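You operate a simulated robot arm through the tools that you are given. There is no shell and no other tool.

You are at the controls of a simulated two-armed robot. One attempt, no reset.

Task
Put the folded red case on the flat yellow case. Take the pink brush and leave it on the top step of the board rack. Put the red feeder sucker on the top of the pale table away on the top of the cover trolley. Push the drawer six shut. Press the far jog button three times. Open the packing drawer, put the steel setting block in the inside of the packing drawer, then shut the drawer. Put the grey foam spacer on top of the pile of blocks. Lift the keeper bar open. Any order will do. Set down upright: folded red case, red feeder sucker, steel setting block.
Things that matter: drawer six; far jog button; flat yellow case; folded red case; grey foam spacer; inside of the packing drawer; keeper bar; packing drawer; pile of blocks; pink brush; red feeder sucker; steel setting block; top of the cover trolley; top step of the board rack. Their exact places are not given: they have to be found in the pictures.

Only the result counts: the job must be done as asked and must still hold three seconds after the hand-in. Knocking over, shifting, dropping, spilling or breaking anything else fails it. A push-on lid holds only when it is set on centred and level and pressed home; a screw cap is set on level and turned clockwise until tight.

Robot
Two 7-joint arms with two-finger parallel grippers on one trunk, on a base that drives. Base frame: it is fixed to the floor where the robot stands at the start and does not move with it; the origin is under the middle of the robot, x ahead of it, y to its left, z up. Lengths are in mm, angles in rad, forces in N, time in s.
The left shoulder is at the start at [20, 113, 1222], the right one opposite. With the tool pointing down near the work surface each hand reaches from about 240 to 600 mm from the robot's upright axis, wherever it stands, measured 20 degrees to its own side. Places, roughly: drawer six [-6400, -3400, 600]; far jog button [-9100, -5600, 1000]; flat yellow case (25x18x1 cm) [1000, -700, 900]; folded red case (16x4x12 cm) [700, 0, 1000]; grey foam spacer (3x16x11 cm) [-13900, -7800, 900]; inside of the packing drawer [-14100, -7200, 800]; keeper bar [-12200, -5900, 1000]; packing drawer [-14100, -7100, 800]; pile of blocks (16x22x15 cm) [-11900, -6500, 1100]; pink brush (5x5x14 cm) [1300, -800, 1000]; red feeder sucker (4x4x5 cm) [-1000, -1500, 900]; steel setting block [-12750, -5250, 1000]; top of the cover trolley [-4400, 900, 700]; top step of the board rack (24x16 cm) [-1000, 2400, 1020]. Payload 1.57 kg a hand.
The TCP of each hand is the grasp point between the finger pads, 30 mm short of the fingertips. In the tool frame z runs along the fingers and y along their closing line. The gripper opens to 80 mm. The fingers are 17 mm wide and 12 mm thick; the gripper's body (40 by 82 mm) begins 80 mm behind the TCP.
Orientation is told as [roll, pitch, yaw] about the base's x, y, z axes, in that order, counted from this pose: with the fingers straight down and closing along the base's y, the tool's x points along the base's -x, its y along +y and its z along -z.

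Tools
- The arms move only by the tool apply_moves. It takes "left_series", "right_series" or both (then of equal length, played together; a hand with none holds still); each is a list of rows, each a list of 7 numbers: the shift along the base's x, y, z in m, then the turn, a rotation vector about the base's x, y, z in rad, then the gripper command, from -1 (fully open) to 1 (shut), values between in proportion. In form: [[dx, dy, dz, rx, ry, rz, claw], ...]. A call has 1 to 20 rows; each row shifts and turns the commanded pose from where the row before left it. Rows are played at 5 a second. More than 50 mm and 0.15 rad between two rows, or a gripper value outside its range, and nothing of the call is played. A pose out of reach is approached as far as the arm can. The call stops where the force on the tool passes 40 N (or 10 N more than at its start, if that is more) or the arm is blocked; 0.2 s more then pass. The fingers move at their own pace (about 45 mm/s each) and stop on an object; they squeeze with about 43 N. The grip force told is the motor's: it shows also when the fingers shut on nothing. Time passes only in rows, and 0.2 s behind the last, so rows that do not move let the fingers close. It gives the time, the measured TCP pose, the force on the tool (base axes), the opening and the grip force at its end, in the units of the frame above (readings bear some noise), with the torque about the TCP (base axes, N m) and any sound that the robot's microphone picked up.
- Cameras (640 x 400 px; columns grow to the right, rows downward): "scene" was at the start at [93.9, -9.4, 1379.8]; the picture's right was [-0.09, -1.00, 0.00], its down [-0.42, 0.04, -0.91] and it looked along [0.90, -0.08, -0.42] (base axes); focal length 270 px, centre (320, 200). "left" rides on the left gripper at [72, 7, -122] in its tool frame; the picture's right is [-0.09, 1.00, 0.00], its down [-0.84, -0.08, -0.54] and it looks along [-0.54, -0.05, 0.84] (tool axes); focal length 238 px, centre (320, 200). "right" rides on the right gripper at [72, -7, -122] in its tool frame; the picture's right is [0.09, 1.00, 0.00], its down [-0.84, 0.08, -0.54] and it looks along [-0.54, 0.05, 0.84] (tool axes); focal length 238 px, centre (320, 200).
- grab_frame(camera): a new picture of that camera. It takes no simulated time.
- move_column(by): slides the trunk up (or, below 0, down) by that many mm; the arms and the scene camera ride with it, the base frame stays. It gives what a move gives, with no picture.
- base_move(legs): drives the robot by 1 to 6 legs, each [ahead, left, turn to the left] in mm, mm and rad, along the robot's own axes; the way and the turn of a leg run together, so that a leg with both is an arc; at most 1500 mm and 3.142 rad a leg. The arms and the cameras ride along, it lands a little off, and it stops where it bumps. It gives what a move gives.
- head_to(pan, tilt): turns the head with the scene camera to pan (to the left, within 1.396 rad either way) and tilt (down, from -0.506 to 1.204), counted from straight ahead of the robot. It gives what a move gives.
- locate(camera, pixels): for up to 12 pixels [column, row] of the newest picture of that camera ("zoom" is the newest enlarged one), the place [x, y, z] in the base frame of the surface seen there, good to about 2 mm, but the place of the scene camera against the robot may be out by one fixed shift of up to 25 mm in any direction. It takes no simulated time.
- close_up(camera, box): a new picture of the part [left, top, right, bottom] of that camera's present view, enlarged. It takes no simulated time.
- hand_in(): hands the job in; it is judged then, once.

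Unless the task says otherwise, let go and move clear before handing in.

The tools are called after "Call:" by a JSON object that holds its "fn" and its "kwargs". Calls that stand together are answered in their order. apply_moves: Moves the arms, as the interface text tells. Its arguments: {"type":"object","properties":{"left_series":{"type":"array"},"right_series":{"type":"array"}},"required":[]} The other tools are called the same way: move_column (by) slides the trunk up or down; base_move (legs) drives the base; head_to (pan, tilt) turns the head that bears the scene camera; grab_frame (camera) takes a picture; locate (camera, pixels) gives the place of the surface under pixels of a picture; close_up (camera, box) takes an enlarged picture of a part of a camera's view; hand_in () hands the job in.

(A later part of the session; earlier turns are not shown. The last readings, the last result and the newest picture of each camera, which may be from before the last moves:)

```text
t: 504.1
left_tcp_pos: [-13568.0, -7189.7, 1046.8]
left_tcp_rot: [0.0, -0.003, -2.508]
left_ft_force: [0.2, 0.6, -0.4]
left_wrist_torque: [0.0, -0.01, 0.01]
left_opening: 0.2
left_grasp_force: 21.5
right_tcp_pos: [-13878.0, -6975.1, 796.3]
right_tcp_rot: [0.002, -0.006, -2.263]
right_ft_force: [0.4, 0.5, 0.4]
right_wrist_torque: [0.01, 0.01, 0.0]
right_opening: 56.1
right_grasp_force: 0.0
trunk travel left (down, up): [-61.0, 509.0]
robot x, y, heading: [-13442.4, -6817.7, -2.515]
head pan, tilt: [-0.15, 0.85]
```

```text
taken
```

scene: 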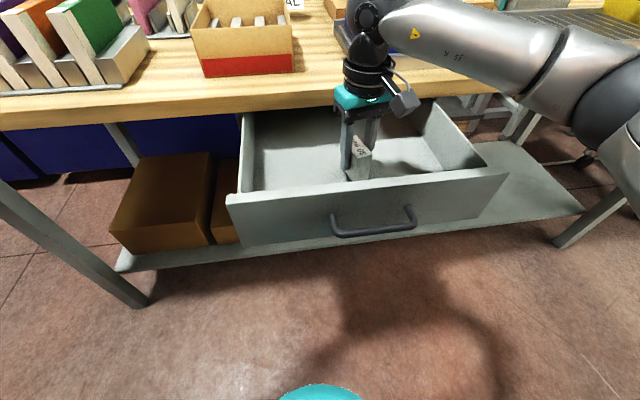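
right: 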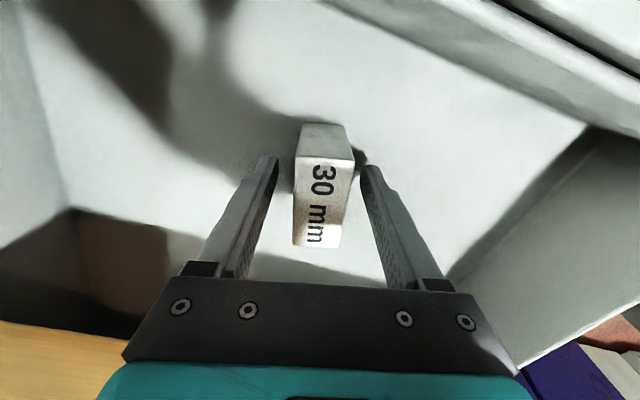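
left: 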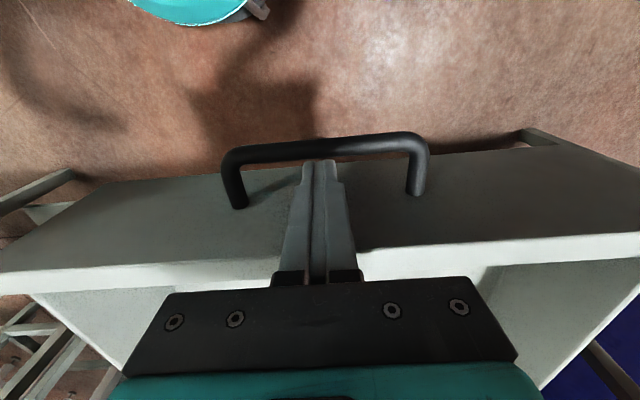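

The block stands free in the drawer. I'll raise the hand, close it and bring it in front of the handle for pushing the drawer shut.

Call:
{"fn": "apply_moves", "kwargs": {"right_series": [[0, 0, 0.03, 0, 0, 0, -0.4], [0, 0, 0.045, 0, 0, 0, -0.4], [0, 0, 0.045, 0, 0, 0, -0.4], [0, 0, 0.045, 0, 0, 0, -0.4], [0, 0, 0.045, 0, 0, 0, 1], [0, 0, 0.03, 0, 0, 0, 1]]}}

Call:
{"fn": "base_move", "kwargs": {"legs": [[-60, 0, 0]]}}

Call:
{"fn": "grab_frame", "kwargs": {"camera": "right"}}

```text
t: 505.5
left_tcp_pos: [-13568.8, -7189.8, 1047.2]
left_tcp_rot: [-0.001, 0.0, -2.508]
left_ft_force: [-0.3, 0.3, -0.5]
left_wrist_torque: [0.04, 0.02, 0.01]
left_opening: 0.0
left_grasp_force: 21.1
right_tcp_pos: [-13878.1, -6973.8, 1037.8]
right_tcp_rot: [0.005, -0.006, -2.263]
right_ft_force: [0.1, -0.7, -0.6]
right_wrist_torque: [0.02, 0.04, -0.03]
right_opening: 3.8
right_grasp_force: 0.1
trunk travel left (down, up): [-61.0, 509.0]
robot x, y, heading: [-13435.4, -6813.6, -2.51]
head pan, tilt: [-0.15, 0.85]
```

```text
t: 506.4
left_tcp_pos: [-13519.9, -7154.4, 1047.3]
left_tcp_rot: [-0.002, -0.001, -2.509]
left_ft_force: [0.0, -0.1, 1.0]
left_wrist_torque: [-0.02, 0.02, 0.01]
left_opening: 0.0
left_grasp_force: 21.2
right_tcp_pos: [-13829.6, -6939.2, 1036.0]
right_tcp_rot: [0.003, -0.009, -2.266]
right_ft_force: [-0.9, 0.2, 1.4]
right_wrist_torque: [-0.02, 0.0, -0.04]
right_opening: 0.1
right_grasp_force: 21.5
trunk travel left (down, up): [-61.0, 509.0]
robot x, y, heading: [-13393.8, -6780.5, -2.513]
head pan, tilt: [-0.15, 0.85]
```

```text
taken
```

right: 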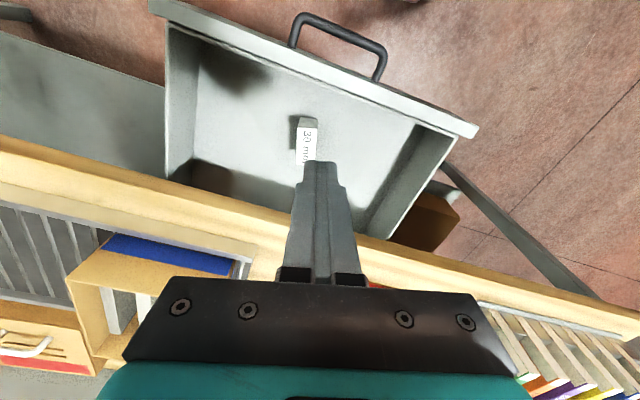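

The block stands upright in the drawer. I'll locate the handle at (340,35).

Call:
{"fn": "locate", "kwargs": {"camera": "right", "pixels": [[325, 23], [345, 33], [370, 45], [296, 35], [380, 70], [330, 60], [300, 130], [308, 150]]}}

Call:
{"fn": "close_up", "kwargs": {"camera": "right", "box": [260, 0, 420, 100]}}

```text
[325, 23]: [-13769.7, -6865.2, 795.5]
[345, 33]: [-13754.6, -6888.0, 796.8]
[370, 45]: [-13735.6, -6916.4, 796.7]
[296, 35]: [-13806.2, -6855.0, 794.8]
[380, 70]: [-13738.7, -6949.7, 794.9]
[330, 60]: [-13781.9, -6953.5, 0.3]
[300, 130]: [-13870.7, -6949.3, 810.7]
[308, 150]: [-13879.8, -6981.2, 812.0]
```

```text
4.00 times, centred on (340, 50) of right
```

zoom: 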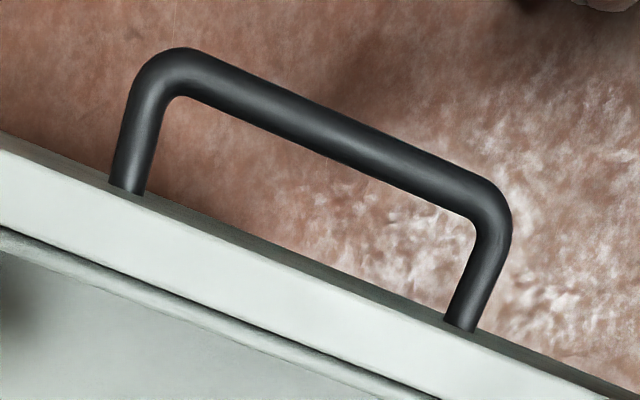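

I'll bring the closed fingers in front of the bar, square to it, and down to z≈800.

Call:
{"fn": "apply_moves", "kwargs": {"right_series": [[0.032, 0.0223, 0, 0, 0, -0.0823, 1], [0.032, 0.0223, 0, 0, 0, -0.0823, 1], [0.032, 0.0223, 0, 0, 0, -0.0823, 1], [0, 0, -0.047, 0, 0, 0, 1], [0, 0, -0.047, 0, 0, 0, 1], [0, 0, -0.047, 0, 0, 0, 1], [0, 0, -0.047, 0, 0, 0, 1], [0, 0, -0.047, 0, 0, 0, 1]]}}

Call:
{"fn": "grab_frame", "kwargs": {"camera": "right"}}

Call:
{"fn": "grab_frame", "kwargs": {"camera": "scene"}}

```text
t: 508.2
left_tcp_pos: [-13521.4, -7153.4, 1046.4]
left_tcp_rot: [-0.002, -0.002, -2.509]
left_ft_force: [-1.2, 0.2, -0.7]
left_wrist_torque: [-0.04, -0.01, -0.03]
left_opening: 0.0
left_grasp_force: 21.4
right_tcp_pos: [-13732.3, -6871.5, 798.8]
right_tcp_rot: [0.006, -0.009, -2.512]
right_ft_force: [-0.1, 0.9, -0.7]
right_wrist_torque: [-0.03, 0.01, 0.01]
right_opening: 0.0
right_grasp_force: 20.8
trunk travel left (down, up): [-61.0, 509.0]
robot x, y, heading: [-13389.2, -6779.9, -2.517]
head pan, tilt: [-0.15, 0.85]
```

```text
taken
```

right: 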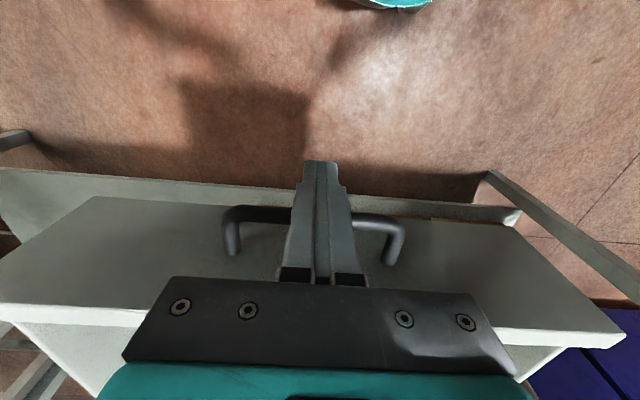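

```text
taken
```

scene: 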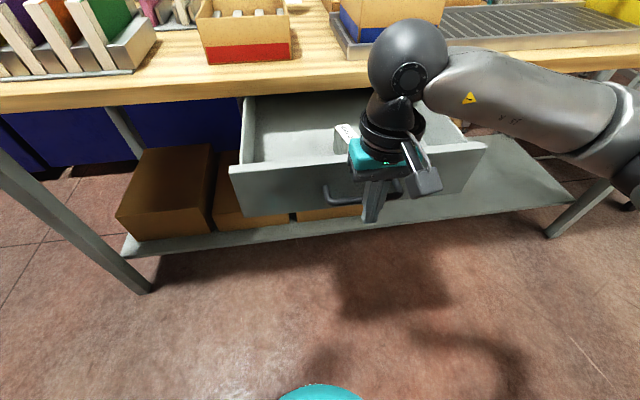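

The fingers stand in front of the bar. I'll push gently, 120 mm in 12 mm rows.

Call:
{"fn": "apply_moves", "kwargs": {"right_series": [[-0.0097, -0.0071, 0, 0, 0, 0, 1], [-0.0081, -0.0059, 0, 0, 0, 0, 1], [-0.0081, -0.0059, 0, 0, 0, 0, 1], [-0.0097, -0.0071, 0, 0, 0, 0, 1], [-0.0097, -0.0071, 0, 0, 0, 0, 1], [-0.0097, -0.0071, 0, 0, 0, 0, 1], [-0.0097, -0.0071, 0, 0, 0, 0, 1], [-0.0097, -0.0071, 0, 0, 0, 0, 1], [-0.0097, -0.0071, 0, 0, 0, 0, 1], [-0.0097, -0.0071, 0, 0, 0, 0, 1]]}}

Call:
{"fn": "grab_frame", "kwargs": {"camera": "scene"}}

Call:
{"fn": "grab_frame", "kwargs": {"camera": "right"}}

```text
t: 510.4
left_tcp_pos: [-13519.9, -7154.0, 1047.2]
left_tcp_rot: [-0.003, -0.003, -2.509]
left_ft_force: [-0.1, 0.6, -0.2]
left_wrist_torque: [0.02, 0.03, 0.0]
left_opening: 0.0
left_grasp_force: 21.1
right_tcp_pos: [-13828.1, -6940.5, 801.3]
right_tcp_rot: [0.003, -0.008, -2.512]
right_ft_force: [0.3, -0.2, -0.3]
right_wrist_torque: [-0.02, 0.01, -0.02]
right_opening: 0.2
right_grasp_force: 21.5
trunk travel left (down, up): [-61.0, 509.0]
robot x, y, heading: [-13390.3, -6779.8, -2.515]
head pan, tilt: [-0.15, 0.85]
```

```text
taken
```

scene: 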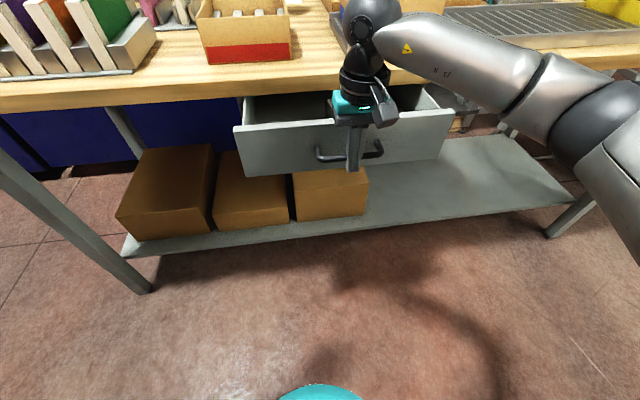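

```text
taken
```

right: 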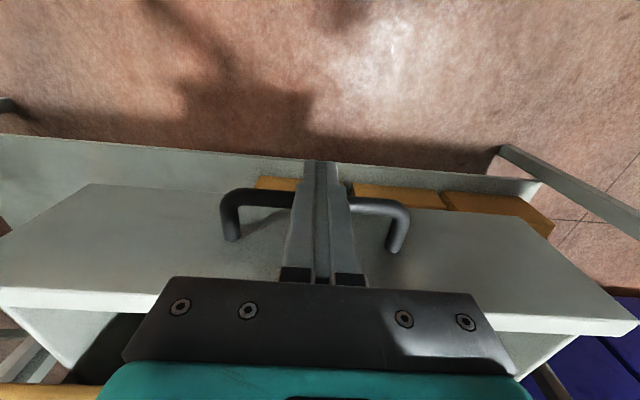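

The drawer is going in smoothly. I'll push another 104 mm.

Call:
{"fn": "apply_moves", "kwargs": {"right_series": [[-0.0097, -0.0071, 0, 0, 0, 0, 1], [-0.0097, -0.0071, 0, 0, 0, 0, 1], [-0.0097, -0.0071, 0, 0, 0, 0, 1], [-0.0097, -0.0071, 0, 0, 0, 0, 1], [-0.0097, -0.0071, 0, 0, 0, 0, 1], [-0.0097, -0.0071, 0, 0, 0, 0, 1], [-0.0097, -0.0071, 0, 0, 0, 0, 1], [-0.0081, -0.0059, 0, 0, 0, 0, 1], [-0.0065, -0.0047, 0, 0, 0, 0, 1]]}}

Call:
{"fn": "grab_frame", "kwargs": {"camera": "scene"}}

```text
t: 512.4
left_tcp_pos: [-13521.8, -7155.0, 1046.0]
left_tcp_rot: [-0.003, -0.002, -2.509]
left_ft_force: [-1.0, -1.0, -0.2]
left_wrist_torque: [0.01, 0.04, -0.01]
left_opening: 0.3
left_grasp_force: 21.1
right_tcp_pos: [-13910.7, -7000.8, 802.2]
right_tcp_rot: [0.005, -0.006, -2.513]
right_ft_force: [-0.3, 0.0, -0.3]
right_wrist_torque: [0.04, -0.03, 0.02]
right_opening: 0.3
right_grasp_force: 21.2
trunk travel left (down, up): [-61.0, 509.0]
robot x, y, heading: [-13388.6, -6781.7, -2.508]
head pan, tilt: [-0.15, 0.85]
```

```text
taken
```

scene: 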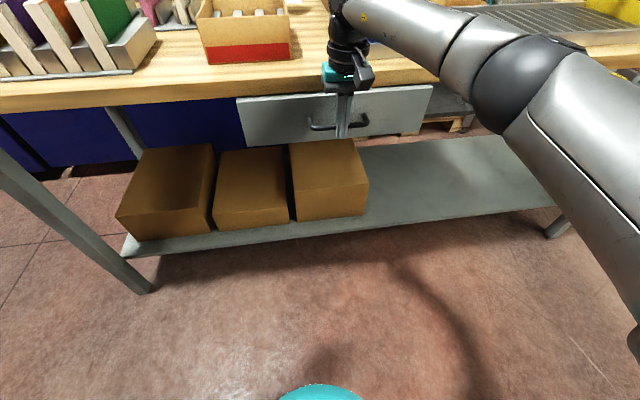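

Nearly shut. I'll push on in 4 mm steps until it stops.

Call:
{"fn": "apply_moves", "kwargs": {"right_series": [[-0.0032, -0.0024, 0, 0, 0, 0, 1], [-0.0032, -0.0024, 0, 0, 0, 0, 1], [-0.0032, -0.0024, 0, 0, 0, 0, 1], [-0.0016, -0.0012, 0, 0, 0, 0, 1]]}}

Call:
{"fn": "apply_moves", "kwargs": {"right_series": [[-0.0016, -0.0012, 0, 0, 0, 0, 1], [-0.0016, -0.0012, 0, 0, 0, 0, 1]]}}

```text
t: 513.4
left_tcp_pos: [-13518.9, -7153.0, 1046.7]
left_tcp_rot: [-0.003, -0.002, -2.51]
left_ft_force: [0.0, 0.0, -0.7]
left_wrist_torque: [0.03, -0.02, -0.01]
left_opening: 0.0
left_grasp_force: 21.3
right_tcp_pos: [-13920.1, -7009.5, 801.1]
right_tcp_rot: [0.005, -0.009, -2.512]
right_ft_force: [0.1, 0.2, 0.6]
right_wrist_torque: [0.02, 0.0, -0.02]
right_opening: 0.2
right_grasp_force: 21.2
trunk travel left (down, up): [-61.0, 509.0]
robot x, y, heading: [-13390.7, -6776.0, -2.51]
head pan, tilt: [-0.15, 0.85]
```

```text
t: 514.0
left_tcp_pos: [-13519.8, -7153.3, 1045.6]
left_tcp_rot: [-0.002, -0.003, -2.51]
left_ft_force: [0.1, 0.8, 0.1]
left_wrist_torque: [-0.03, -0.03, 0.03]
left_opening: 0.2
left_grasp_force: 20.9
right_tcp_pos: [-13924.1, -7011.3, 800.1]
right_tcp_rot: [0.002, -0.005, -2.514]
right_ft_force: [-0.9, 0.0, -0.6]
right_wrist_torque: [0.02, 0.01, 0.0]
right_opening: 0.0
right_grasp_force: 21.0
trunk travel left (down, up): [-61.0, 509.0]
robot x, y, heading: [-13390.0, -6780.6, -2.515]
head pan, tilt: [-0.15, 0.85]
```

Call:
{"fn": "apply_moves", "kwargs": {"right_series": [[-0.0016, -0.0012, 0, 0, 0, 0, 1], [-0.0016, -0.0012, 0, 0, 0, 0, 1], [-0.0016, -0.0012, 0, 0, 0, 0, 1]]}}

Call:
{"fn": "close_up", "kwargs": {"camera": "scene", "box": [220, 50, 460, 180]}}

```text
t: 514.8
left_tcp_pos: [-13518.3, -7153.3, 1047.5]
left_tcp_rot: [-0.002, -0.004, -2.51]
left_ft_force: [-0.2, 0.0, 0.6]
left_wrist_torque: [0.03, 0.0, 0.0]
left_opening: 0.1
left_grasp_force: 21.2
right_tcp_pos: [-13924.9, -7013.8, 799.8]
right_tcp_rot: [0.003, 0.003, -2.509]
right_ft_force: [21.2, 15.5, -1.2]
right_wrist_torque: [-0.12, -0.46, 0.01]
right_opening: 0.1
right_grasp_force: 21.9
trunk travel left (down, up): [-61.0, 509.0]
robot x, y, heading: [-13394.0, -6776.8, -2.515]
head pan, tilt: [-0.15, 0.85]
```

```text
2.67 times, centred on (340, 115) of scene
```

zoom: 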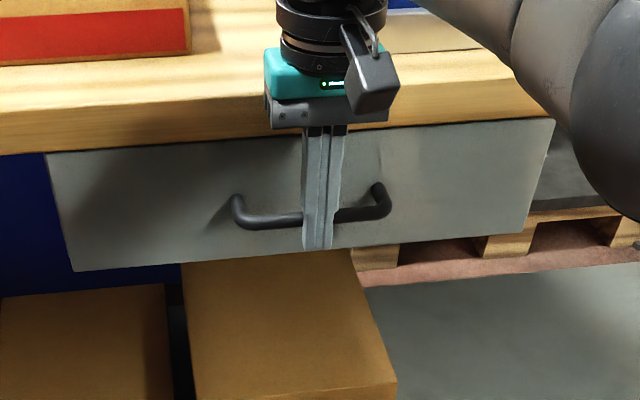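

The drawer is shut (26 N at the stop, bar back at its closed position). I'll draw the hand away and up, then look left for the foam spacer.

Call:
{"fn": "apply_moves", "kwargs": {"right_series": [[0.0202, 0.0147, 0, 0, 0, 0, 1], [0.0283, 0.0206, 0, 0, 0, 0, 1], [0.0283, 0.0206, 0.02, 0, 0, 0, 1], [0.02, 0.0145, 0.04, 0, 0, 0, 1], [0.0, 0.0, 0.045, 0, 0, 0, 1], [0, 0, 0.045, 0, 0, 0, 1], [0, 0, 0.045, 0, 0, 0, 1]]}}

Call:
{"fn": "base_move", "kwargs": {"legs": [[-100, 0, 0]]}}

Call:
{"fn": "move_column", "kwargs": {"by": 200}}

Call:
{"fn": "head_to", "kwargs": {"pan": 0.35, "tilt": 0.5}}

Call:
{"fn": "grab_frame", "kwargs": {"camera": "scene"}}

```text
t: 516.4
left_tcp_pos: [-13519.0, -7153.2, 1046.7]
left_tcp_rot: [-0.002, -0.002, -2.509]
left_ft_force: [0.7, 0.2, 0.6]
left_wrist_torque: [0.05, -0.02, 0.0]
left_opening: 0.0
left_grasp_force: 21.3
right_tcp_pos: [-13833.0, -6946.6, 996.8]
right_tcp_rot: [0.004, -0.005, -2.511]
right_ft_force: [0.2, -0.2, -0.2]
right_wrist_torque: [0.0, 0.01, 0.0]
right_opening: 0.1
right_grasp_force: 21.2
trunk travel left (down, up): [-61.0, 509.0]
robot x, y, heading: [-13389.2, -6782.5, -2.515]
head pan, tilt: [-0.15, 0.85]
```

```text
t: 517.6
left_tcp_pos: [-13439.4, -7096.4, 1045.9]
left_tcp_rot: [0.0, -0.001, -2.509]
left_ft_force: [-1.1, 0.0, -0.4]
left_wrist_torque: [0.0, 0.02, 0.01]
left_opening: 0.1
left_grasp_force: 21.7
right_tcp_pos: [-13752.0, -6887.8, 996.0]
right_tcp_rot: [0.003, -0.005, -2.512]
right_ft_force: [0.5, -0.2, -1.0]
right_wrist_torque: [-0.01, 0.02, -0.02]
right_opening: 0.0
right_grasp_force: 20.8
trunk travel left (down, up): [-61.0, 509.0]
robot x, y, heading: [-13311.6, -6722.1, -2.512]
head pan, tilt: [-0.15, 0.85]
```

```text
t: 519.8
left_tcp_pos: [-13439.5, -7096.0, 1247.5]
left_tcp_rot: [-0.001, -0.001, -2.508]
left_ft_force: [0.1, 0.6, -0.5]
left_wrist_torque: [0.02, 0.01, -0.02]
left_opening: 0.0
left_grasp_force: 20.8
right_tcp_pos: [-13753.0, -6887.4, 1195.6]
right_tcp_rot: [0.001, -0.005, -2.511]
right_ft_force: [0.3, 0.7, 1.0]
right_wrist_torque: [0.02, 0.02, -0.01]
right_opening: 0.0
right_grasp_force: 20.3
trunk travel left (down, up): [-261.0, 309.0]
robot x, y, heading: [-13310.6, -6721.5, -2.51]
head pan, tilt: [-0.15, 0.85]
```

```text
t: 520.7
left_tcp_pos: [-13438.7, -7096.1, 1247.3]
left_tcp_rot: [-0.002, -0.003, -2.507]
left_ft_force: [-0.7, 0.3, -0.2]
left_wrist_torque: [-0.04, 0.02, -0.01]
left_opening: 0.1
left_grasp_force: 21.3
right_tcp_pos: [-13751.9, -6887.5, 1196.3]
right_tcp_rot: [0.005, -0.003, -2.511]
right_ft_force: [0.2, 0.3, 0.0]
right_wrist_torque: [0.0, -0.02, 0.0]
right_opening: 0.0
right_grasp_force: 21.9
trunk travel left (down, up): [-261.0, 309.0]
robot x, y, heading: [-13308.4, -6724.7, -2.517]
head pan, tilt: [0.351, 0.499]
```

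```text
taken
```

scene: 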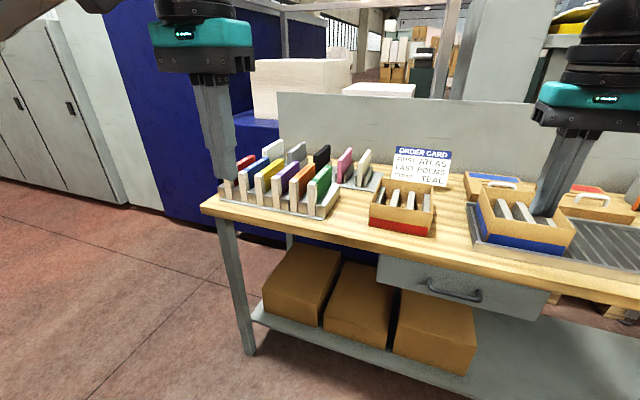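

A rack of coloured slabs stands at the bench's left end; one grey slab shows near (297,155). I'll zoom in.

Call:
{"fn": "close_up", "kwargs": {"camera": "scene", "box": [210, 125, 400, 235]}}

Call:
{"fn": "locate", "kwargs": {"camera": "zoom", "pixels": [[292, 75], [300, 95], [375, 85], [205, 70], [290, 110], [330, 150], [100, 215], [60, 235], [400, 290], [250, 280], [460, 110], [520, 110]]}}

```text
3.37 times, centred on (305, 180) of scene
```

zoom: 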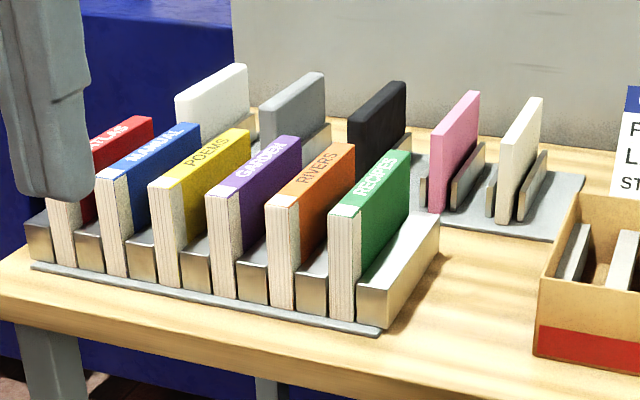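

```text
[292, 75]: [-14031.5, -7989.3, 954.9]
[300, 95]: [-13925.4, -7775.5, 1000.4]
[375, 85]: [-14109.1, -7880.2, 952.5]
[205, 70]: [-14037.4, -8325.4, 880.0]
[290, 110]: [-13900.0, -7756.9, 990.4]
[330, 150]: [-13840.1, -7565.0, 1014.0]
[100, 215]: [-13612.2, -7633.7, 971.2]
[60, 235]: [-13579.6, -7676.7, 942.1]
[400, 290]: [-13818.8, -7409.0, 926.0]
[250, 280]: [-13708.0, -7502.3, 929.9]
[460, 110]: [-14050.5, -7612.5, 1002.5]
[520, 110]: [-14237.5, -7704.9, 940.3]
```

The grey foam slab is at about (-13925,-7775), roughly 400 mm in from this bench edge, so it may need to be reached from the bench's end. I'll measure the bench corner and the blue cabinet beside it.

Call:
{"fn": "locate", "kwargs": {"camera": "scene", "pixels": [[203, 207], [215, 196], [180, 150], [180, 220], [140, 200], [100, 200], [240, 345], [270, 230], [300, 110], [380, 90], [60, 190], [160, 330]]}}

Call:
{"fn": "head_to", "kwargs": {"pan": 0.9, "tilt": 0.5}}

Call:
{"fn": "grab_frame", "kwargs": {"camera": "scene"}}

```text
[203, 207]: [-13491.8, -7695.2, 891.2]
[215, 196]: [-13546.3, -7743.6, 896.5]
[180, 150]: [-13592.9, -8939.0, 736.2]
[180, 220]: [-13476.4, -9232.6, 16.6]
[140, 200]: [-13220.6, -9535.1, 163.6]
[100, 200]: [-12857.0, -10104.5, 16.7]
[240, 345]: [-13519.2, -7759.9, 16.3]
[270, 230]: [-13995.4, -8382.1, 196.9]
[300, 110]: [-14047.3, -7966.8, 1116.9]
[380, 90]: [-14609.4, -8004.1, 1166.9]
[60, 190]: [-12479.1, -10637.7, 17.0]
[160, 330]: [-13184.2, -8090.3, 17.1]
```

```text
t: 521.7
left_tcp_pos: [-13439.4, -7095.5, 1246.5]
left_tcp_rot: [-0.002, -0.003, -2.508]
left_ft_force: [-0.5, 0.5, 0.1]
left_wrist_torque: [0.02, 0.02, 0.01]
left_opening: 0.0
left_grasp_force: 20.9
right_tcp_pos: [-13753.2, -6889.3, 1195.5]
right_tcp_rot: [0.004, -0.006, -2.513]
right_ft_force: [-0.7, 0.0, -0.1]
right_wrist_torque: [0.0, 0.01, 0.03]
right_opening: 0.1
right_grasp_force: 21.3
trunk travel left (down, up): [-261.0, 309.0]
robot x, y, heading: [-13309.8, -6721.5, -2.516]
head pan, tilt: [0.901, 0.499]
```

```text
taken
```

scene: 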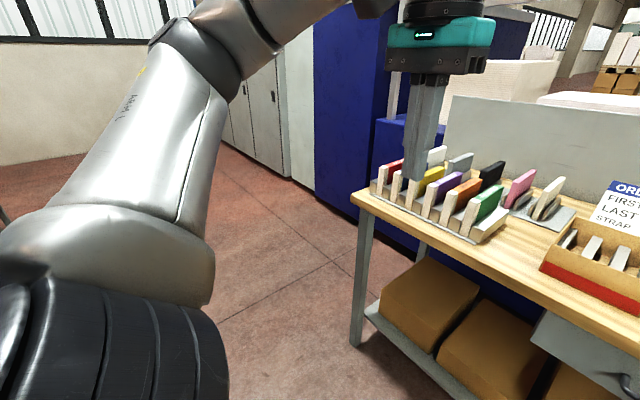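

The bench ends at l≈-1705 and the cabinet front is at p≈-16250, leaving room for me at the bench's end. I'll go round: left 1.04 m, ahead 0.75 m, then turn right to face the bench's end.

Call:
{"fn": "base_move", "kwargs": {"legs": [[0, 1040, 0], [750, 0, 0], [0, 0, -1.571]]}}

Call:
{"fn": "head_to", "kwargs": {"pan": 0.2, "tilt": 0.5}}

Call:
{"fn": "grab_frame", "kwargs": {"camera": "scene"}}

```text
t: 534.5
left_tcp_pos: [-13676.8, -7876.2, 1246.2]
left_tcp_rot: [-0.003, -0.002, 2.208]
left_ft_force: [-0.3, 0.8, 0.9]
left_wrist_torque: [-0.02, -0.01, -0.03]
left_opening: 0.1
left_grasp_force: 21.4
right_tcp_pos: [-13470.2, -7561.6, 1196.2]
right_tcp_rot: [0.005, -0.005, 2.207]
right_ft_force: [-0.4, -0.2, -0.2]
right_wrist_torque: [0.03, -0.02, -0.02]
right_opening: 0.1
right_grasp_force: 21.6
trunk travel left (down, up): [-261.0, 309.0]
robot x, y, heading: [-13304.0, -8002.2, 2.208]
head pan, tilt: [0.901, 0.499]
```

```text
t: 535.5
left_tcp_pos: [-13676.1, -7875.9, 1246.4]
left_tcp_rot: [0.0, -0.001, 2.208]
left_ft_force: [0.0, 0.1, -0.4]
left_wrist_torque: [0.02, -0.02, 0.03]
left_opening: 0.0
left_grasp_force: 21.3
right_tcp_pos: [-13469.1, -7562.0, 1195.8]
right_tcp_rot: [0.005, -0.006, 2.206]
right_ft_force: [0.3, -1.0, 1.2]
right_wrist_torque: [-0.02, 0.0, 0.03]
right_opening: 0.0
right_grasp_force: 21.4
trunk travel left (down, up): [-261.0, 309.0]
robot x, y, heading: [-13302.1, -8003.4, 2.202]
head pan, tilt: [0.201, 0.499]
```

```text
taken
```

scene: 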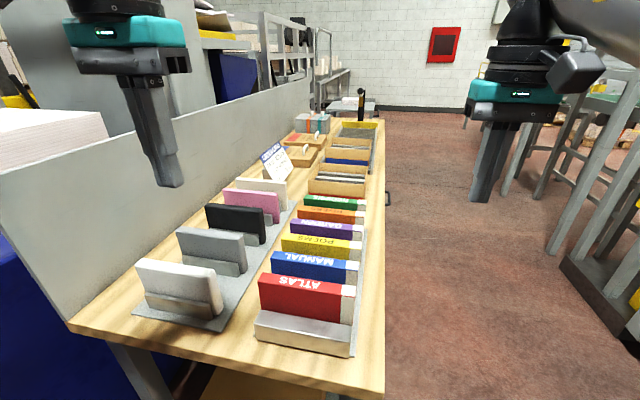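

From the end I see the foam rack: white nearest, then grey at (212,247), then black. I'll zoom and locate them.

Call:
{"fn": "close_up", "kwargs": {"camera": "scene", "box": [110, 170, 310, 340]}}

Call:
{"fn": "locate", "kwargs": {"camera": "zoom", "pixels": [[170, 225], [270, 245], [190, 250], [310, 145], [245, 170], [385, 195], [310, 175], [370, 95], [440, 140], [250, 250], [395, 240], [330, 225]]}}

```text
2.35 times, centred on (210, 255) of scene
```

zoom: 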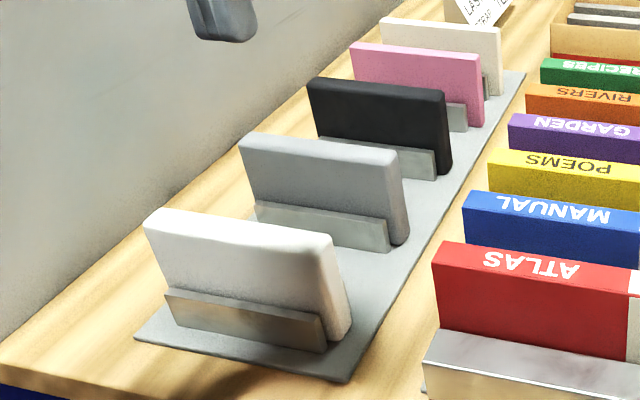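

```text
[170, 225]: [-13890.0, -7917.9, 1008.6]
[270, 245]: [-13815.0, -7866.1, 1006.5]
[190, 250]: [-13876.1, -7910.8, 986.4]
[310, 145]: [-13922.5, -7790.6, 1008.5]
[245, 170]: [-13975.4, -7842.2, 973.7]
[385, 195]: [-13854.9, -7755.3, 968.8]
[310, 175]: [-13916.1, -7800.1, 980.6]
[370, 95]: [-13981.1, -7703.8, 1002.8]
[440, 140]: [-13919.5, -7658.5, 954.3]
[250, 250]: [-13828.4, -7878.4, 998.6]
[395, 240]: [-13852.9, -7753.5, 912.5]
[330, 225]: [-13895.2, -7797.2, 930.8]
```

The grey slab is about 30 mm thick, centred near p=-15842, l=-1887, with about 80 mm gaps either side; its top is at z≈992. I'll shift left 215 mm and forward 40 mm for the left hand.

Call:
{"fn": "base_move", "kwargs": {"legs": [[40, 215, -0.004]]}}

Call:
{"fn": "grab_frame", "kwargs": {"camera": "left"}}

Call:
{"fn": "grab_frame", "kwargs": {"camera": "scene"}}

```text
t: 537.2
left_tcp_pos: [-13873.3, -7969.9, 1246.9]
left_tcp_rot: [-0.001, -0.001, 2.2]
left_ft_force: [0.0, -0.2, 0.2]
left_wrist_torque: [0.02, -0.01, -0.01]
left_opening: 0.1
left_grasp_force: 20.9
right_tcp_pos: [-13664.3, -7656.7, 1195.5]
right_tcp_rot: [0.002, -0.007, 2.199]
right_ft_force: [-0.3, 0.3, 0.2]
right_wrist_torque: [0.01, -0.05, -0.02]
right_opening: 0.0
right_grasp_force: 21.2
trunk travel left (down, up): [-261.0, 309.0]
robot x, y, heading: [-13499.4, -8096.2, 2.197]
head pan, tilt: [0.201, 0.499]
```

```text
taken
```

left: 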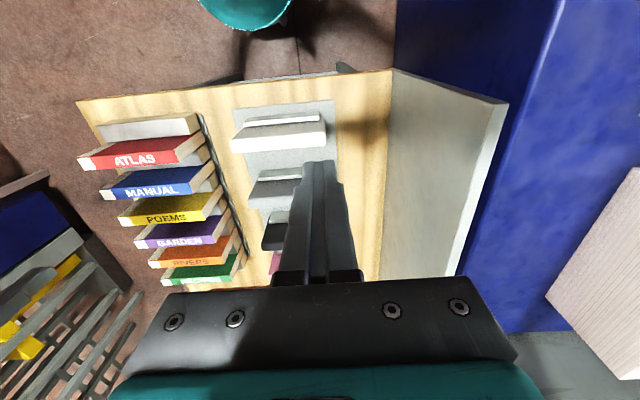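

```text
taken
```

scene: 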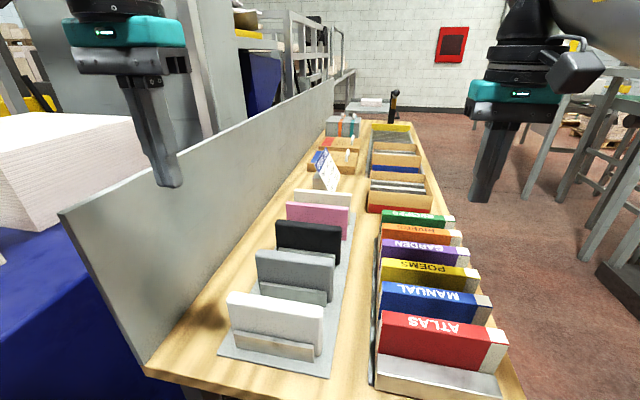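

I'll bring the left hand over the grey slab, turning it +90° so that the fingers straddle its thickness, with the gripper open.

Call:
{"fn": "apply_moves", "kwargs": {"left_series": [[-0.0048, 0.0165, -0.0134, 0, 0, 0.1428, -1], [-0.0048, 0.0165, -0.0134, 0, 0, 0.1428, -1], [-0.0048, 0.0165, -0.0134, 0, 0, 0.1428, -1], [-0.0048, 0.0165, -0.0134, 0, 0, 0.1428, -1], [-0.0048, 0.0165, -0.0134, 0, 0, 0.1428, -1], [-0.0048, 0.0165, -0.0134, 0, 0, 0.1428, -1], [-0.0048, 0.0165, -0.0134, 0, 0, 0.1428, -1], [-0.0048, 0.0165, -0.0134, 0, 0, 0.1428, -1], [-0.0048, 0.0165, -0.0134, 0, 0, 0.1428, -1], [-0.0048, 0.0165, -0.0134, 0, 0, 0.1428, -1], [-0.0048, 0.0165, -0.0134, 0, 0, 0.1428, -1]]}}

Call:
{"fn": "grab_frame", "kwargs": {"camera": "left"}}

Call:
{"fn": "grab_frame", "kwargs": {"camera": "scene"}}

```text
t: 539.6
left_tcp_pos: [-13925.2, -7786.6, 1098.9]
left_tcp_rot: [0.0, -0.002, -2.507]
left_ft_force: [0.2, -0.6, -0.2]
left_wrist_torque: [0.0, 0.02, 0.01]
left_opening: 80.0
left_grasp_force: 0.0
right_tcp_pos: [-13662.8, -7654.5, 1196.2]
right_tcp_rot: [0.005, -0.006, 2.199]
right_ft_force: [-0.5, 0.1, -0.3]
right_wrist_torque: [0.03, 0.03, -0.01]
right_opening: 0.0
right_grasp_force: 21.9
trunk travel left (down, up): [-261.0, 309.0]
robot x, y, heading: [-13498.6, -8100.5, 2.199]
head pan, tilt: [0.201, 0.499]
```

```text
taken
```

left: 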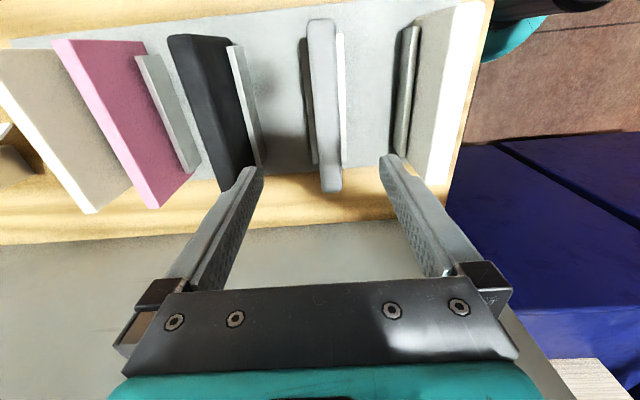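

```text
taken
```

scene: 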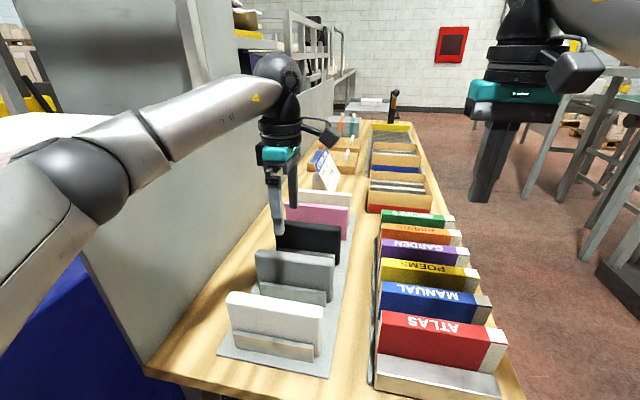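

The grey slab's top runs from (322,22) to (331,190) between the fingers. I'll locate it.

Call:
{"fn": "locate", "kwargs": {"camera": "left", "pixels": [[322, 40], [325, 100], [329, 170], [312, 60], [336, 60], [320, 150], [340, 150], [305, 60], [345, 80], [180, 60], [410, 60], [330, 187]]}}

Call:
{"fn": "close_up", "kwargs": {"camera": "left", "box": [250, 0, 420, 210]}}

```text
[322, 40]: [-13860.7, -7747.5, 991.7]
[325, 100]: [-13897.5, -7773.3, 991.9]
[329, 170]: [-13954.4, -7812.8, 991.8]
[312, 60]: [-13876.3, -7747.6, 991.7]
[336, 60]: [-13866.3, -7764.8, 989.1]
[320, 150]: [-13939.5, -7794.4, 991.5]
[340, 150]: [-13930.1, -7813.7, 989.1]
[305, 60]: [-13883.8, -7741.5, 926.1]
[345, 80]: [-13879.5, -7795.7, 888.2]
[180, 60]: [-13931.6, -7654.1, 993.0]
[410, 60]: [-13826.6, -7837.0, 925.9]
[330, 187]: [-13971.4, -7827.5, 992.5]
```

```text
1.90 times, centred on (335, 105) of left
```

zoom: 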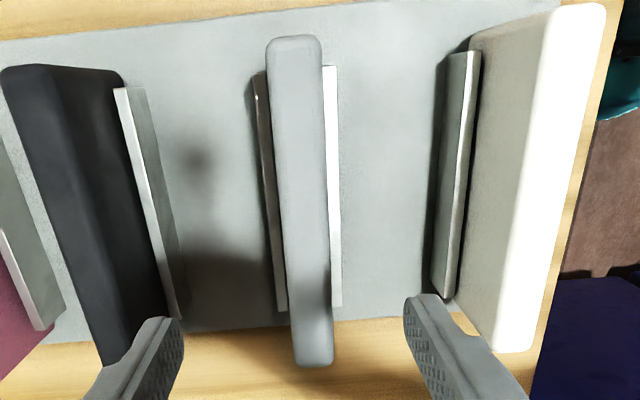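

The slab's centre line is at l≈-1884, its middle near (-13921,-7788), holder plates only up to z≈926. I'll align, go down to z≈966 and grip.

Call:
{"fn": "apply_moves", "kwargs": {"left_series": [[0.0023, -0.001, -0.03, 0, 0, -0.025, -1], [0.0022, -0.0009, -0.03, 0, 0, 0, -1], [0, 0, -0.03, 0, 0, 0, -1], [0, 0, -0.03, 0, 0, 0, -1], [0, 0, -0.013, 0, 0, 0, -1]]}}

Call:
{"fn": "grab_frame", "kwargs": {"camera": "left"}}

Call:
{"fn": "close_up", "kwargs": {"camera": "scene", "box": [200, 120, 380, 360]}}

```text
t: 540.8
left_tcp_pos: [-13921.1, -7789.0, 964.5]
left_tcp_rot: [-0.002, -0.001, -2.535]
left_ft_force: [-0.4, 0.4, 0.5]
left_wrist_torque: [-0.02, 0.03, -0.01]
left_opening: 80.2
left_grasp_force: 0.1
right_tcp_pos: [-13665.1, -7655.7, 1196.0]
right_tcp_rot: [0.004, -0.005, 2.2]
right_ft_force: [-0.1, -0.4, 0.9]
right_wrist_torque: [0.0, -0.03, -0.01]
right_opening: 0.0
right_grasp_force: 20.8
trunk travel left (down, up): [-261.0, 309.0]
robot x, y, heading: [-13501.8, -8096.6, 2.204]
head pan, tilt: [0.201, 0.499]
```

```text
taken
```

left: 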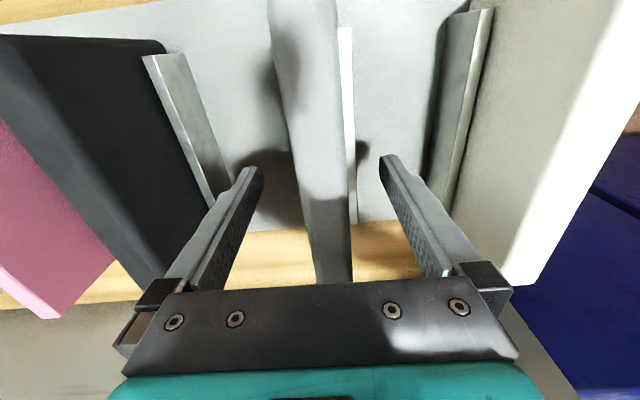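

```text
1.67 times, centred on (290, 240) of scene
```

zoom: 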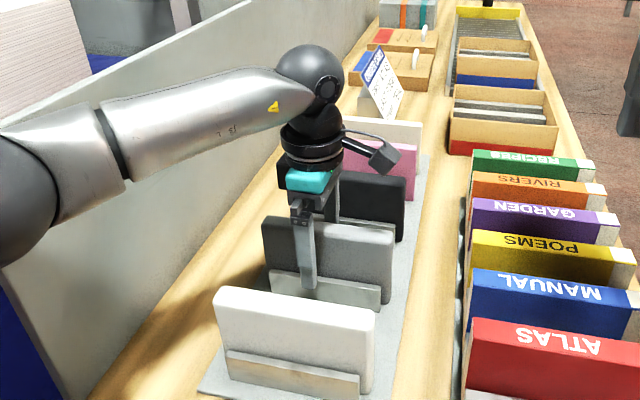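

The fingers straddle the grey slab. I'll close the grip, then lift.

Call:
{"fn": "apply_moves", "kwargs": {"left_series": [[0, 0, 0, 0, 0, 0, 1], [0, 0, 0, 0, 0, 0, 1], [0, 0, 0, 0, 0, 0, 1], [0, 0, 0, 0, 0, 0, 1], [0, 0, 0, 0, 0, 0, 1], [0, 0, 0, 0, 0, 0, 1]]}}

Call:
{"fn": "grab_frame", "kwargs": {"camera": "left"}}

```text
t: 542.2
left_tcp_pos: [-13922.6, -7788.8, 966.2]
left_tcp_rot: [0.001, -0.002, -2.535]
left_ft_force: [2.1, -2.0, 0.1]
left_wrist_torque: [-0.11, -0.1, 0.12]
left_opening: 23.0
left_grasp_force: 35.9
right_tcp_pos: [-13663.7, -7656.3, 1195.7]
right_tcp_rot: [0.004, -0.003, 2.199]
right_ft_force: [-0.1, 0.6, 0.2]
right_wrist_torque: [0.01, 0.01, -0.01]
right_opening: 0.0
right_grasp_force: 21.8
trunk travel left (down, up): [-261.0, 309.0]
robot x, y, heading: [-13501.2, -8095.0, 2.197]
head pan, tilt: [0.201, 0.499]
```

```text
taken
```

left: 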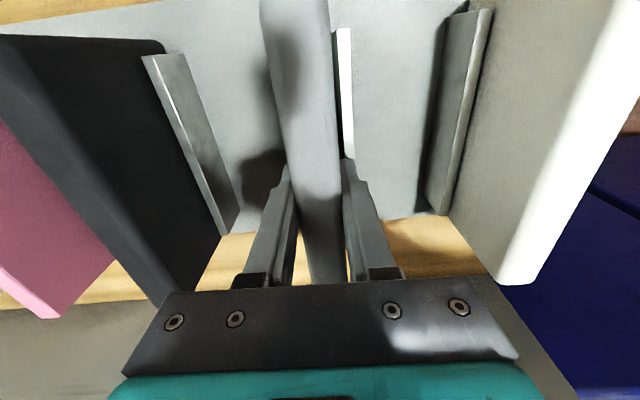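

Gripped at 23 mm. I'll lift straight up well clear of the neighbours.

Call:
{"fn": "apply_moves", "kwargs": {"left_series": [[0, 0, 0.015, 0, 0, 0, 1], [0, 0, 0.03, 0, 0, 0, 1], [0, 0, 0.04, 0, 0, 0, 1], [0, 0, 0.04, 0, 0, 0, 1], [0, 0, 0.04, 0, 0, 0, 1], [0, 0, 0.04, 0, 0, 0, 1]]}}

Call:
{"fn": "grab_frame", "kwargs": {"camera": "scene"}}

Call:
{"fn": "grab_frame", "kwargs": {"camera": "left"}}

```text
t: 543.6
left_tcp_pos: [-13919.2, -7789.0, 1172.6]
left_tcp_rot: [-0.002, -0.001, -2.539]
left_ft_force: [-0.6, -0.4, 0.0]
left_wrist_torque: [0.02, 0.02, 0.01]
left_opening: 22.9
left_grasp_force: 35.4
right_tcp_pos: [-13663.6, -7655.4, 1195.0]
right_tcp_rot: [0.004, -0.006, 2.2]
right_ft_force: [0.2, 0.3, 0.4]
right_wrist_torque: [-0.02, 0.01, -0.01]
right_opening: 0.0
right_grasp_force: 21.6
trunk travel left (down, up): [-261.0, 309.0]
robot x, y, heading: [-13499.1, -8100.7, 2.194]
head pan, tilt: [0.201, 0.499]
```

```text
taken
```

scene: 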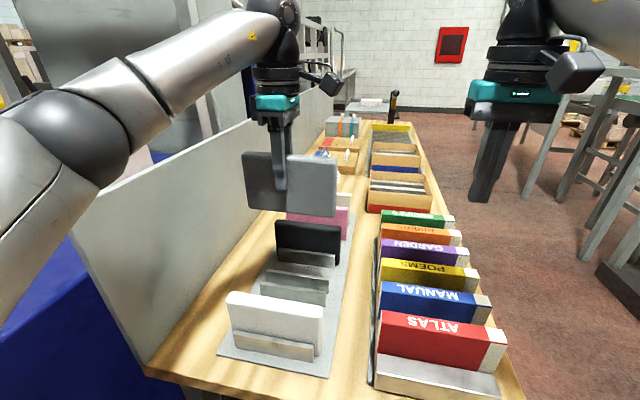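

```text
taken
```

left: 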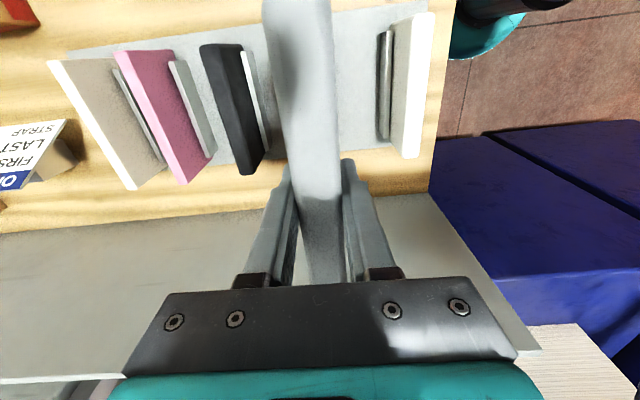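

The grey spacer is free. I'll draw the hand back, raise the trunk a little and start the way back: right into the aisle, then along behind the line.

Call:
{"fn": "apply_moves", "kwargs": {"left_series": [[0.0255, -0.035, 0.01, 0, 0, 0, 1], [0.0255, -0.035, 0.01, 0, 0, 0, 1], [0.0255, -0.035, 0.01, 0, 0, 0, 1]]}}

Call:
{"fn": "base_move", "kwargs": {"legs": [[-80, 0, 0], [0, -860, -0.008]]}}

Call:
{"fn": "head_to", "kwargs": {"pan": 0.0, "tilt": 0.35}}

Call:
{"fn": "grab_frame", "kwargs": {"camera": "scene"}}

```text
t: 544.4
left_tcp_pos: [-13843.3, -7897.2, 1201.3]
left_tcp_rot: [-0.001, -0.001, -2.536]
left_ft_force: [-0.7, -1.1, 0.0]
left_wrist_torque: [0.03, 0.0, 0.01]
left_opening: 23.2
left_grasp_force: 35.5
right_tcp_pos: [-13664.4, -7656.4, 1196.6]
right_tcp_rot: [0.003, -0.007, 2.199]
right_ft_force: [-0.3, 0.4, 0.5]
right_wrist_torque: [0.0, -0.01, 0.0]
right_opening: 0.0
right_grasp_force: 21.0
trunk travel left (down, up): [-261.0, 309.0]
robot x, y, heading: [-13495.7, -8096.3, 2.195]
head pan, tilt: [0.201, 0.499]
```

```text
t: 549.6
left_tcp_pos: [-13105.8, -7461.0, 1201.0]
left_tcp_rot: [-0.001, -0.003, -2.541]
left_ft_force: [0.9, 0.6, -0.1]
left_wrist_torque: [-0.01, 0.02, 0.03]
left_opening: 22.6
left_grasp_force: 35.2
right_tcp_pos: [-12926.1, -7221.2, 1195.9]
right_tcp_rot: [0.004, -0.004, 2.193]
right_ft_force: [0.3, 0.3, -0.4]
right_wrist_torque: [0.03, 0.02, -0.01]
right_opening: 0.0
right_grasp_force: 21.0
trunk travel left (down, up): [-261.0, 309.0]
robot x, y, heading: [-12761.7, -7665.8, 2.189]
head pan, tilt: [0.201, 0.499]
```

```text
t: 550.3
left_tcp_pos: [-13107.6, -7462.9, 1201.2]
left_tcp_rot: [-0.003, 0.0, -2.543]
left_ft_force: [-1.0, -0.1, -1.2]
left_wrist_torque: [0.01, 0.0, -0.01]
left_opening: 23.1
left_grasp_force: 35.0
right_tcp_pos: [-12925.0, -7223.4, 1195.4]
right_tcp_rot: [0.003, -0.005, 2.195]
right_ft_force: [-0.8, -0.2, -0.3]
right_wrist_torque: [0.0, -0.01, 0.03]
right_opening: 0.0
right_grasp_force: 21.4
trunk travel left (down, up): [-261.0, 309.0]
robot x, y, heading: [-12764.2, -7662.1, 2.187]
head pan, tilt: [0.0, 0.351]
```

```text
taken
```

scene: 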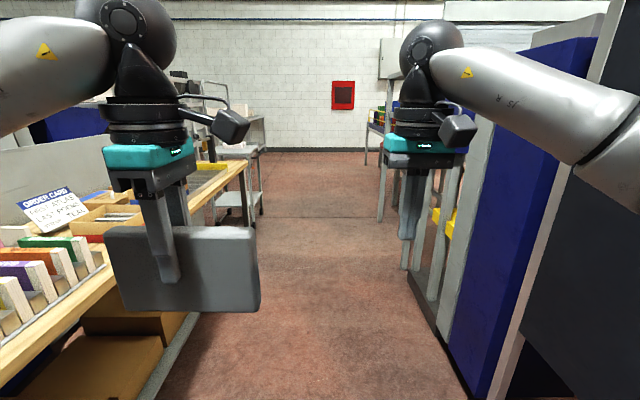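

The aisle ahead is clear. I'll drive about 6.9 m back along it to the line's end.

Call:
{"fn": "base_move", "kwargs": {"legs": [[1450, 0, 0], [1450, 0, 0], [1450, 0, 0], [1450, 0, 0], [1100, 0, 0]]}}

Call:
{"fn": "grab_frame", "kwargs": {"camera": "scene"}}

```text
t: 583.2
left_tcp_pos: [-17137.6, -1846.1, 1200.3]
left_tcp_rot: [0.0, -0.002, -2.548]
left_ft_force: [-0.1, 0.5, 0.2]
left_wrist_torque: [0.0, 0.03, -0.01]
left_opening: 22.9
left_grasp_force: 35.1
right_tcp_pos: [-16955.1, -1607.3, 1196.1]
right_tcp_rot: [0.004, -0.005, 2.188]
right_ft_force: [0.0, 0.0, 0.6]
right_wrist_torque: [-0.02, -0.03, 0.0]
right_opening: 0.1
right_grasp_force: 20.9
trunk travel left (down, up): [-261.0, 309.0]
robot x, y, heading: [-16791.2, -2048.6, 2.185]
head pan, tilt: [0.0, 0.351]
```

```text
taken
```

scene: 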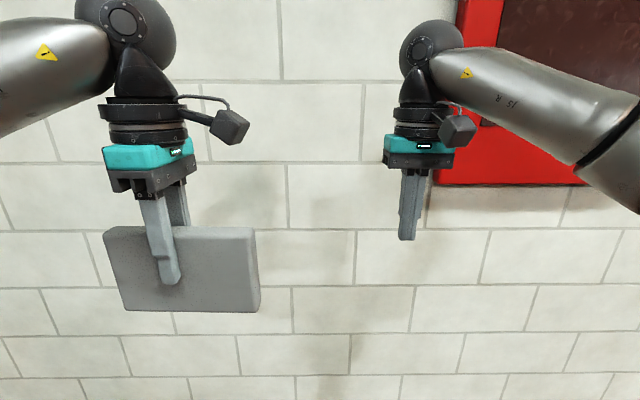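

I'm at the wall end. I'll slide right 2.15 m past the line's end and turn round to face back along the front lane.

Call:
{"fn": "base_move", "kwargs": {"legs": [[0, -1450, 0], [0, -710, 0], [0, 0, -1.571], [0, 0, -1.571]]}}

Call:
{"fn": "grab_frame", "kwargs": {"camera": "scene"}}

```text
t: 601.6
left_tcp_pos: [-14687.3, -1024.0, 1201.0]
left_tcp_rot: [-0.001, -0.003, 0.561]
left_ft_force: [0.6, -1.1, 0.2]
left_wrist_torque: [0.02, 0.01, 0.0]
left_opening: 22.8
left_grasp_force: 35.5
right_tcp_pos: [-14877.0, -1256.1, 1195.9]
right_tcp_rot: [0.003, -0.004, -0.986]
right_ft_force: [0.4, 0.2, 0.1]
right_wrist_torque: [-0.01, -0.01, 0.03]
right_opening: 0.0
right_grasp_force: 21.0
trunk travel left (down, up): [-261.0, 309.0]
robot x, y, heading: [-15021.3, -807.5, -0.989]
head pan, tilt: [0.0, 0.351]
```

```text
taken
```

scene: 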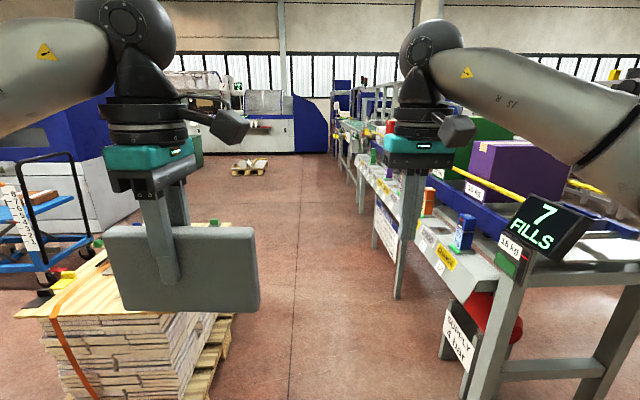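

I'll correct the heading and drive 5.5 m along the front lane.

Call:
{"fn": "base_move", "kwargs": {"legs": [[0, 0, 0.034], [1450, 0, 0], [1450, 0, 0], [1450, 0, 0], [1150, 0, 0]]}}

Call:
{"fn": "head_to", "kwargs": {"pan": -0.5, "tilt": 0.35}}

Call:
{"fn": "grab_frame", "kwargs": {"camera": "scene"}}

```text
t: 628.2
left_tcp_pos: [-11519.9, -5496.2, 1200.2]
left_tcp_rot: [0.0, -0.002, 0.597]
left_ft_force: [0.3, -0.1, -1.0]
left_wrist_torque: [-0.01, 0.02, -0.01]
left_opening: 22.9
left_grasp_force: 35.3
right_tcp_pos: [-11702.1, -5735.8, 1195.2]
right_tcp_rot: [0.005, -0.004, -0.952]
right_ft_force: [0.3, 0.0, 0.5]
right_wrist_torque: [0.02, 0.0, 0.0]
right_opening: 0.0
right_grasp_force: 21.0
trunk travel left (down, up): [-261.0, 309.0]
robot x, y, heading: [-11862.0, -5292.0, -0.95]
head pan, tilt: [0.0, 0.351]
```

```text
t: 629.2
left_tcp_pos: [-11519.1, -5496.2, 1202.3]
left_tcp_rot: [-0.002, -0.002, 0.595]
left_ft_force: [0.4, -0.6, -1.0]
left_wrist_torque: [-0.01, -0.04, 0.0]
left_opening: 22.7
left_grasp_force: 35.0
right_tcp_pos: [-11701.5, -5733.8, 1195.0]
right_tcp_rot: [0.004, -0.005, -0.952]
right_ft_force: [-0.2, 0.7, -0.5]
right_wrist_torque: [0.0, -0.01, -0.01]
right_opening: 0.0
right_grasp_force: 21.2
trunk travel left (down, up): [-261.0, 309.0]
robot x, y, heading: [-11860.9, -5292.4, -0.953]
head pan, tilt: [-0.499, 0.351]
```

```text
taken
```

scene: 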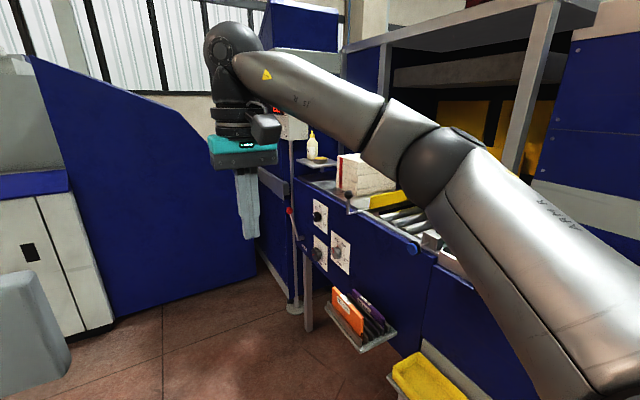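

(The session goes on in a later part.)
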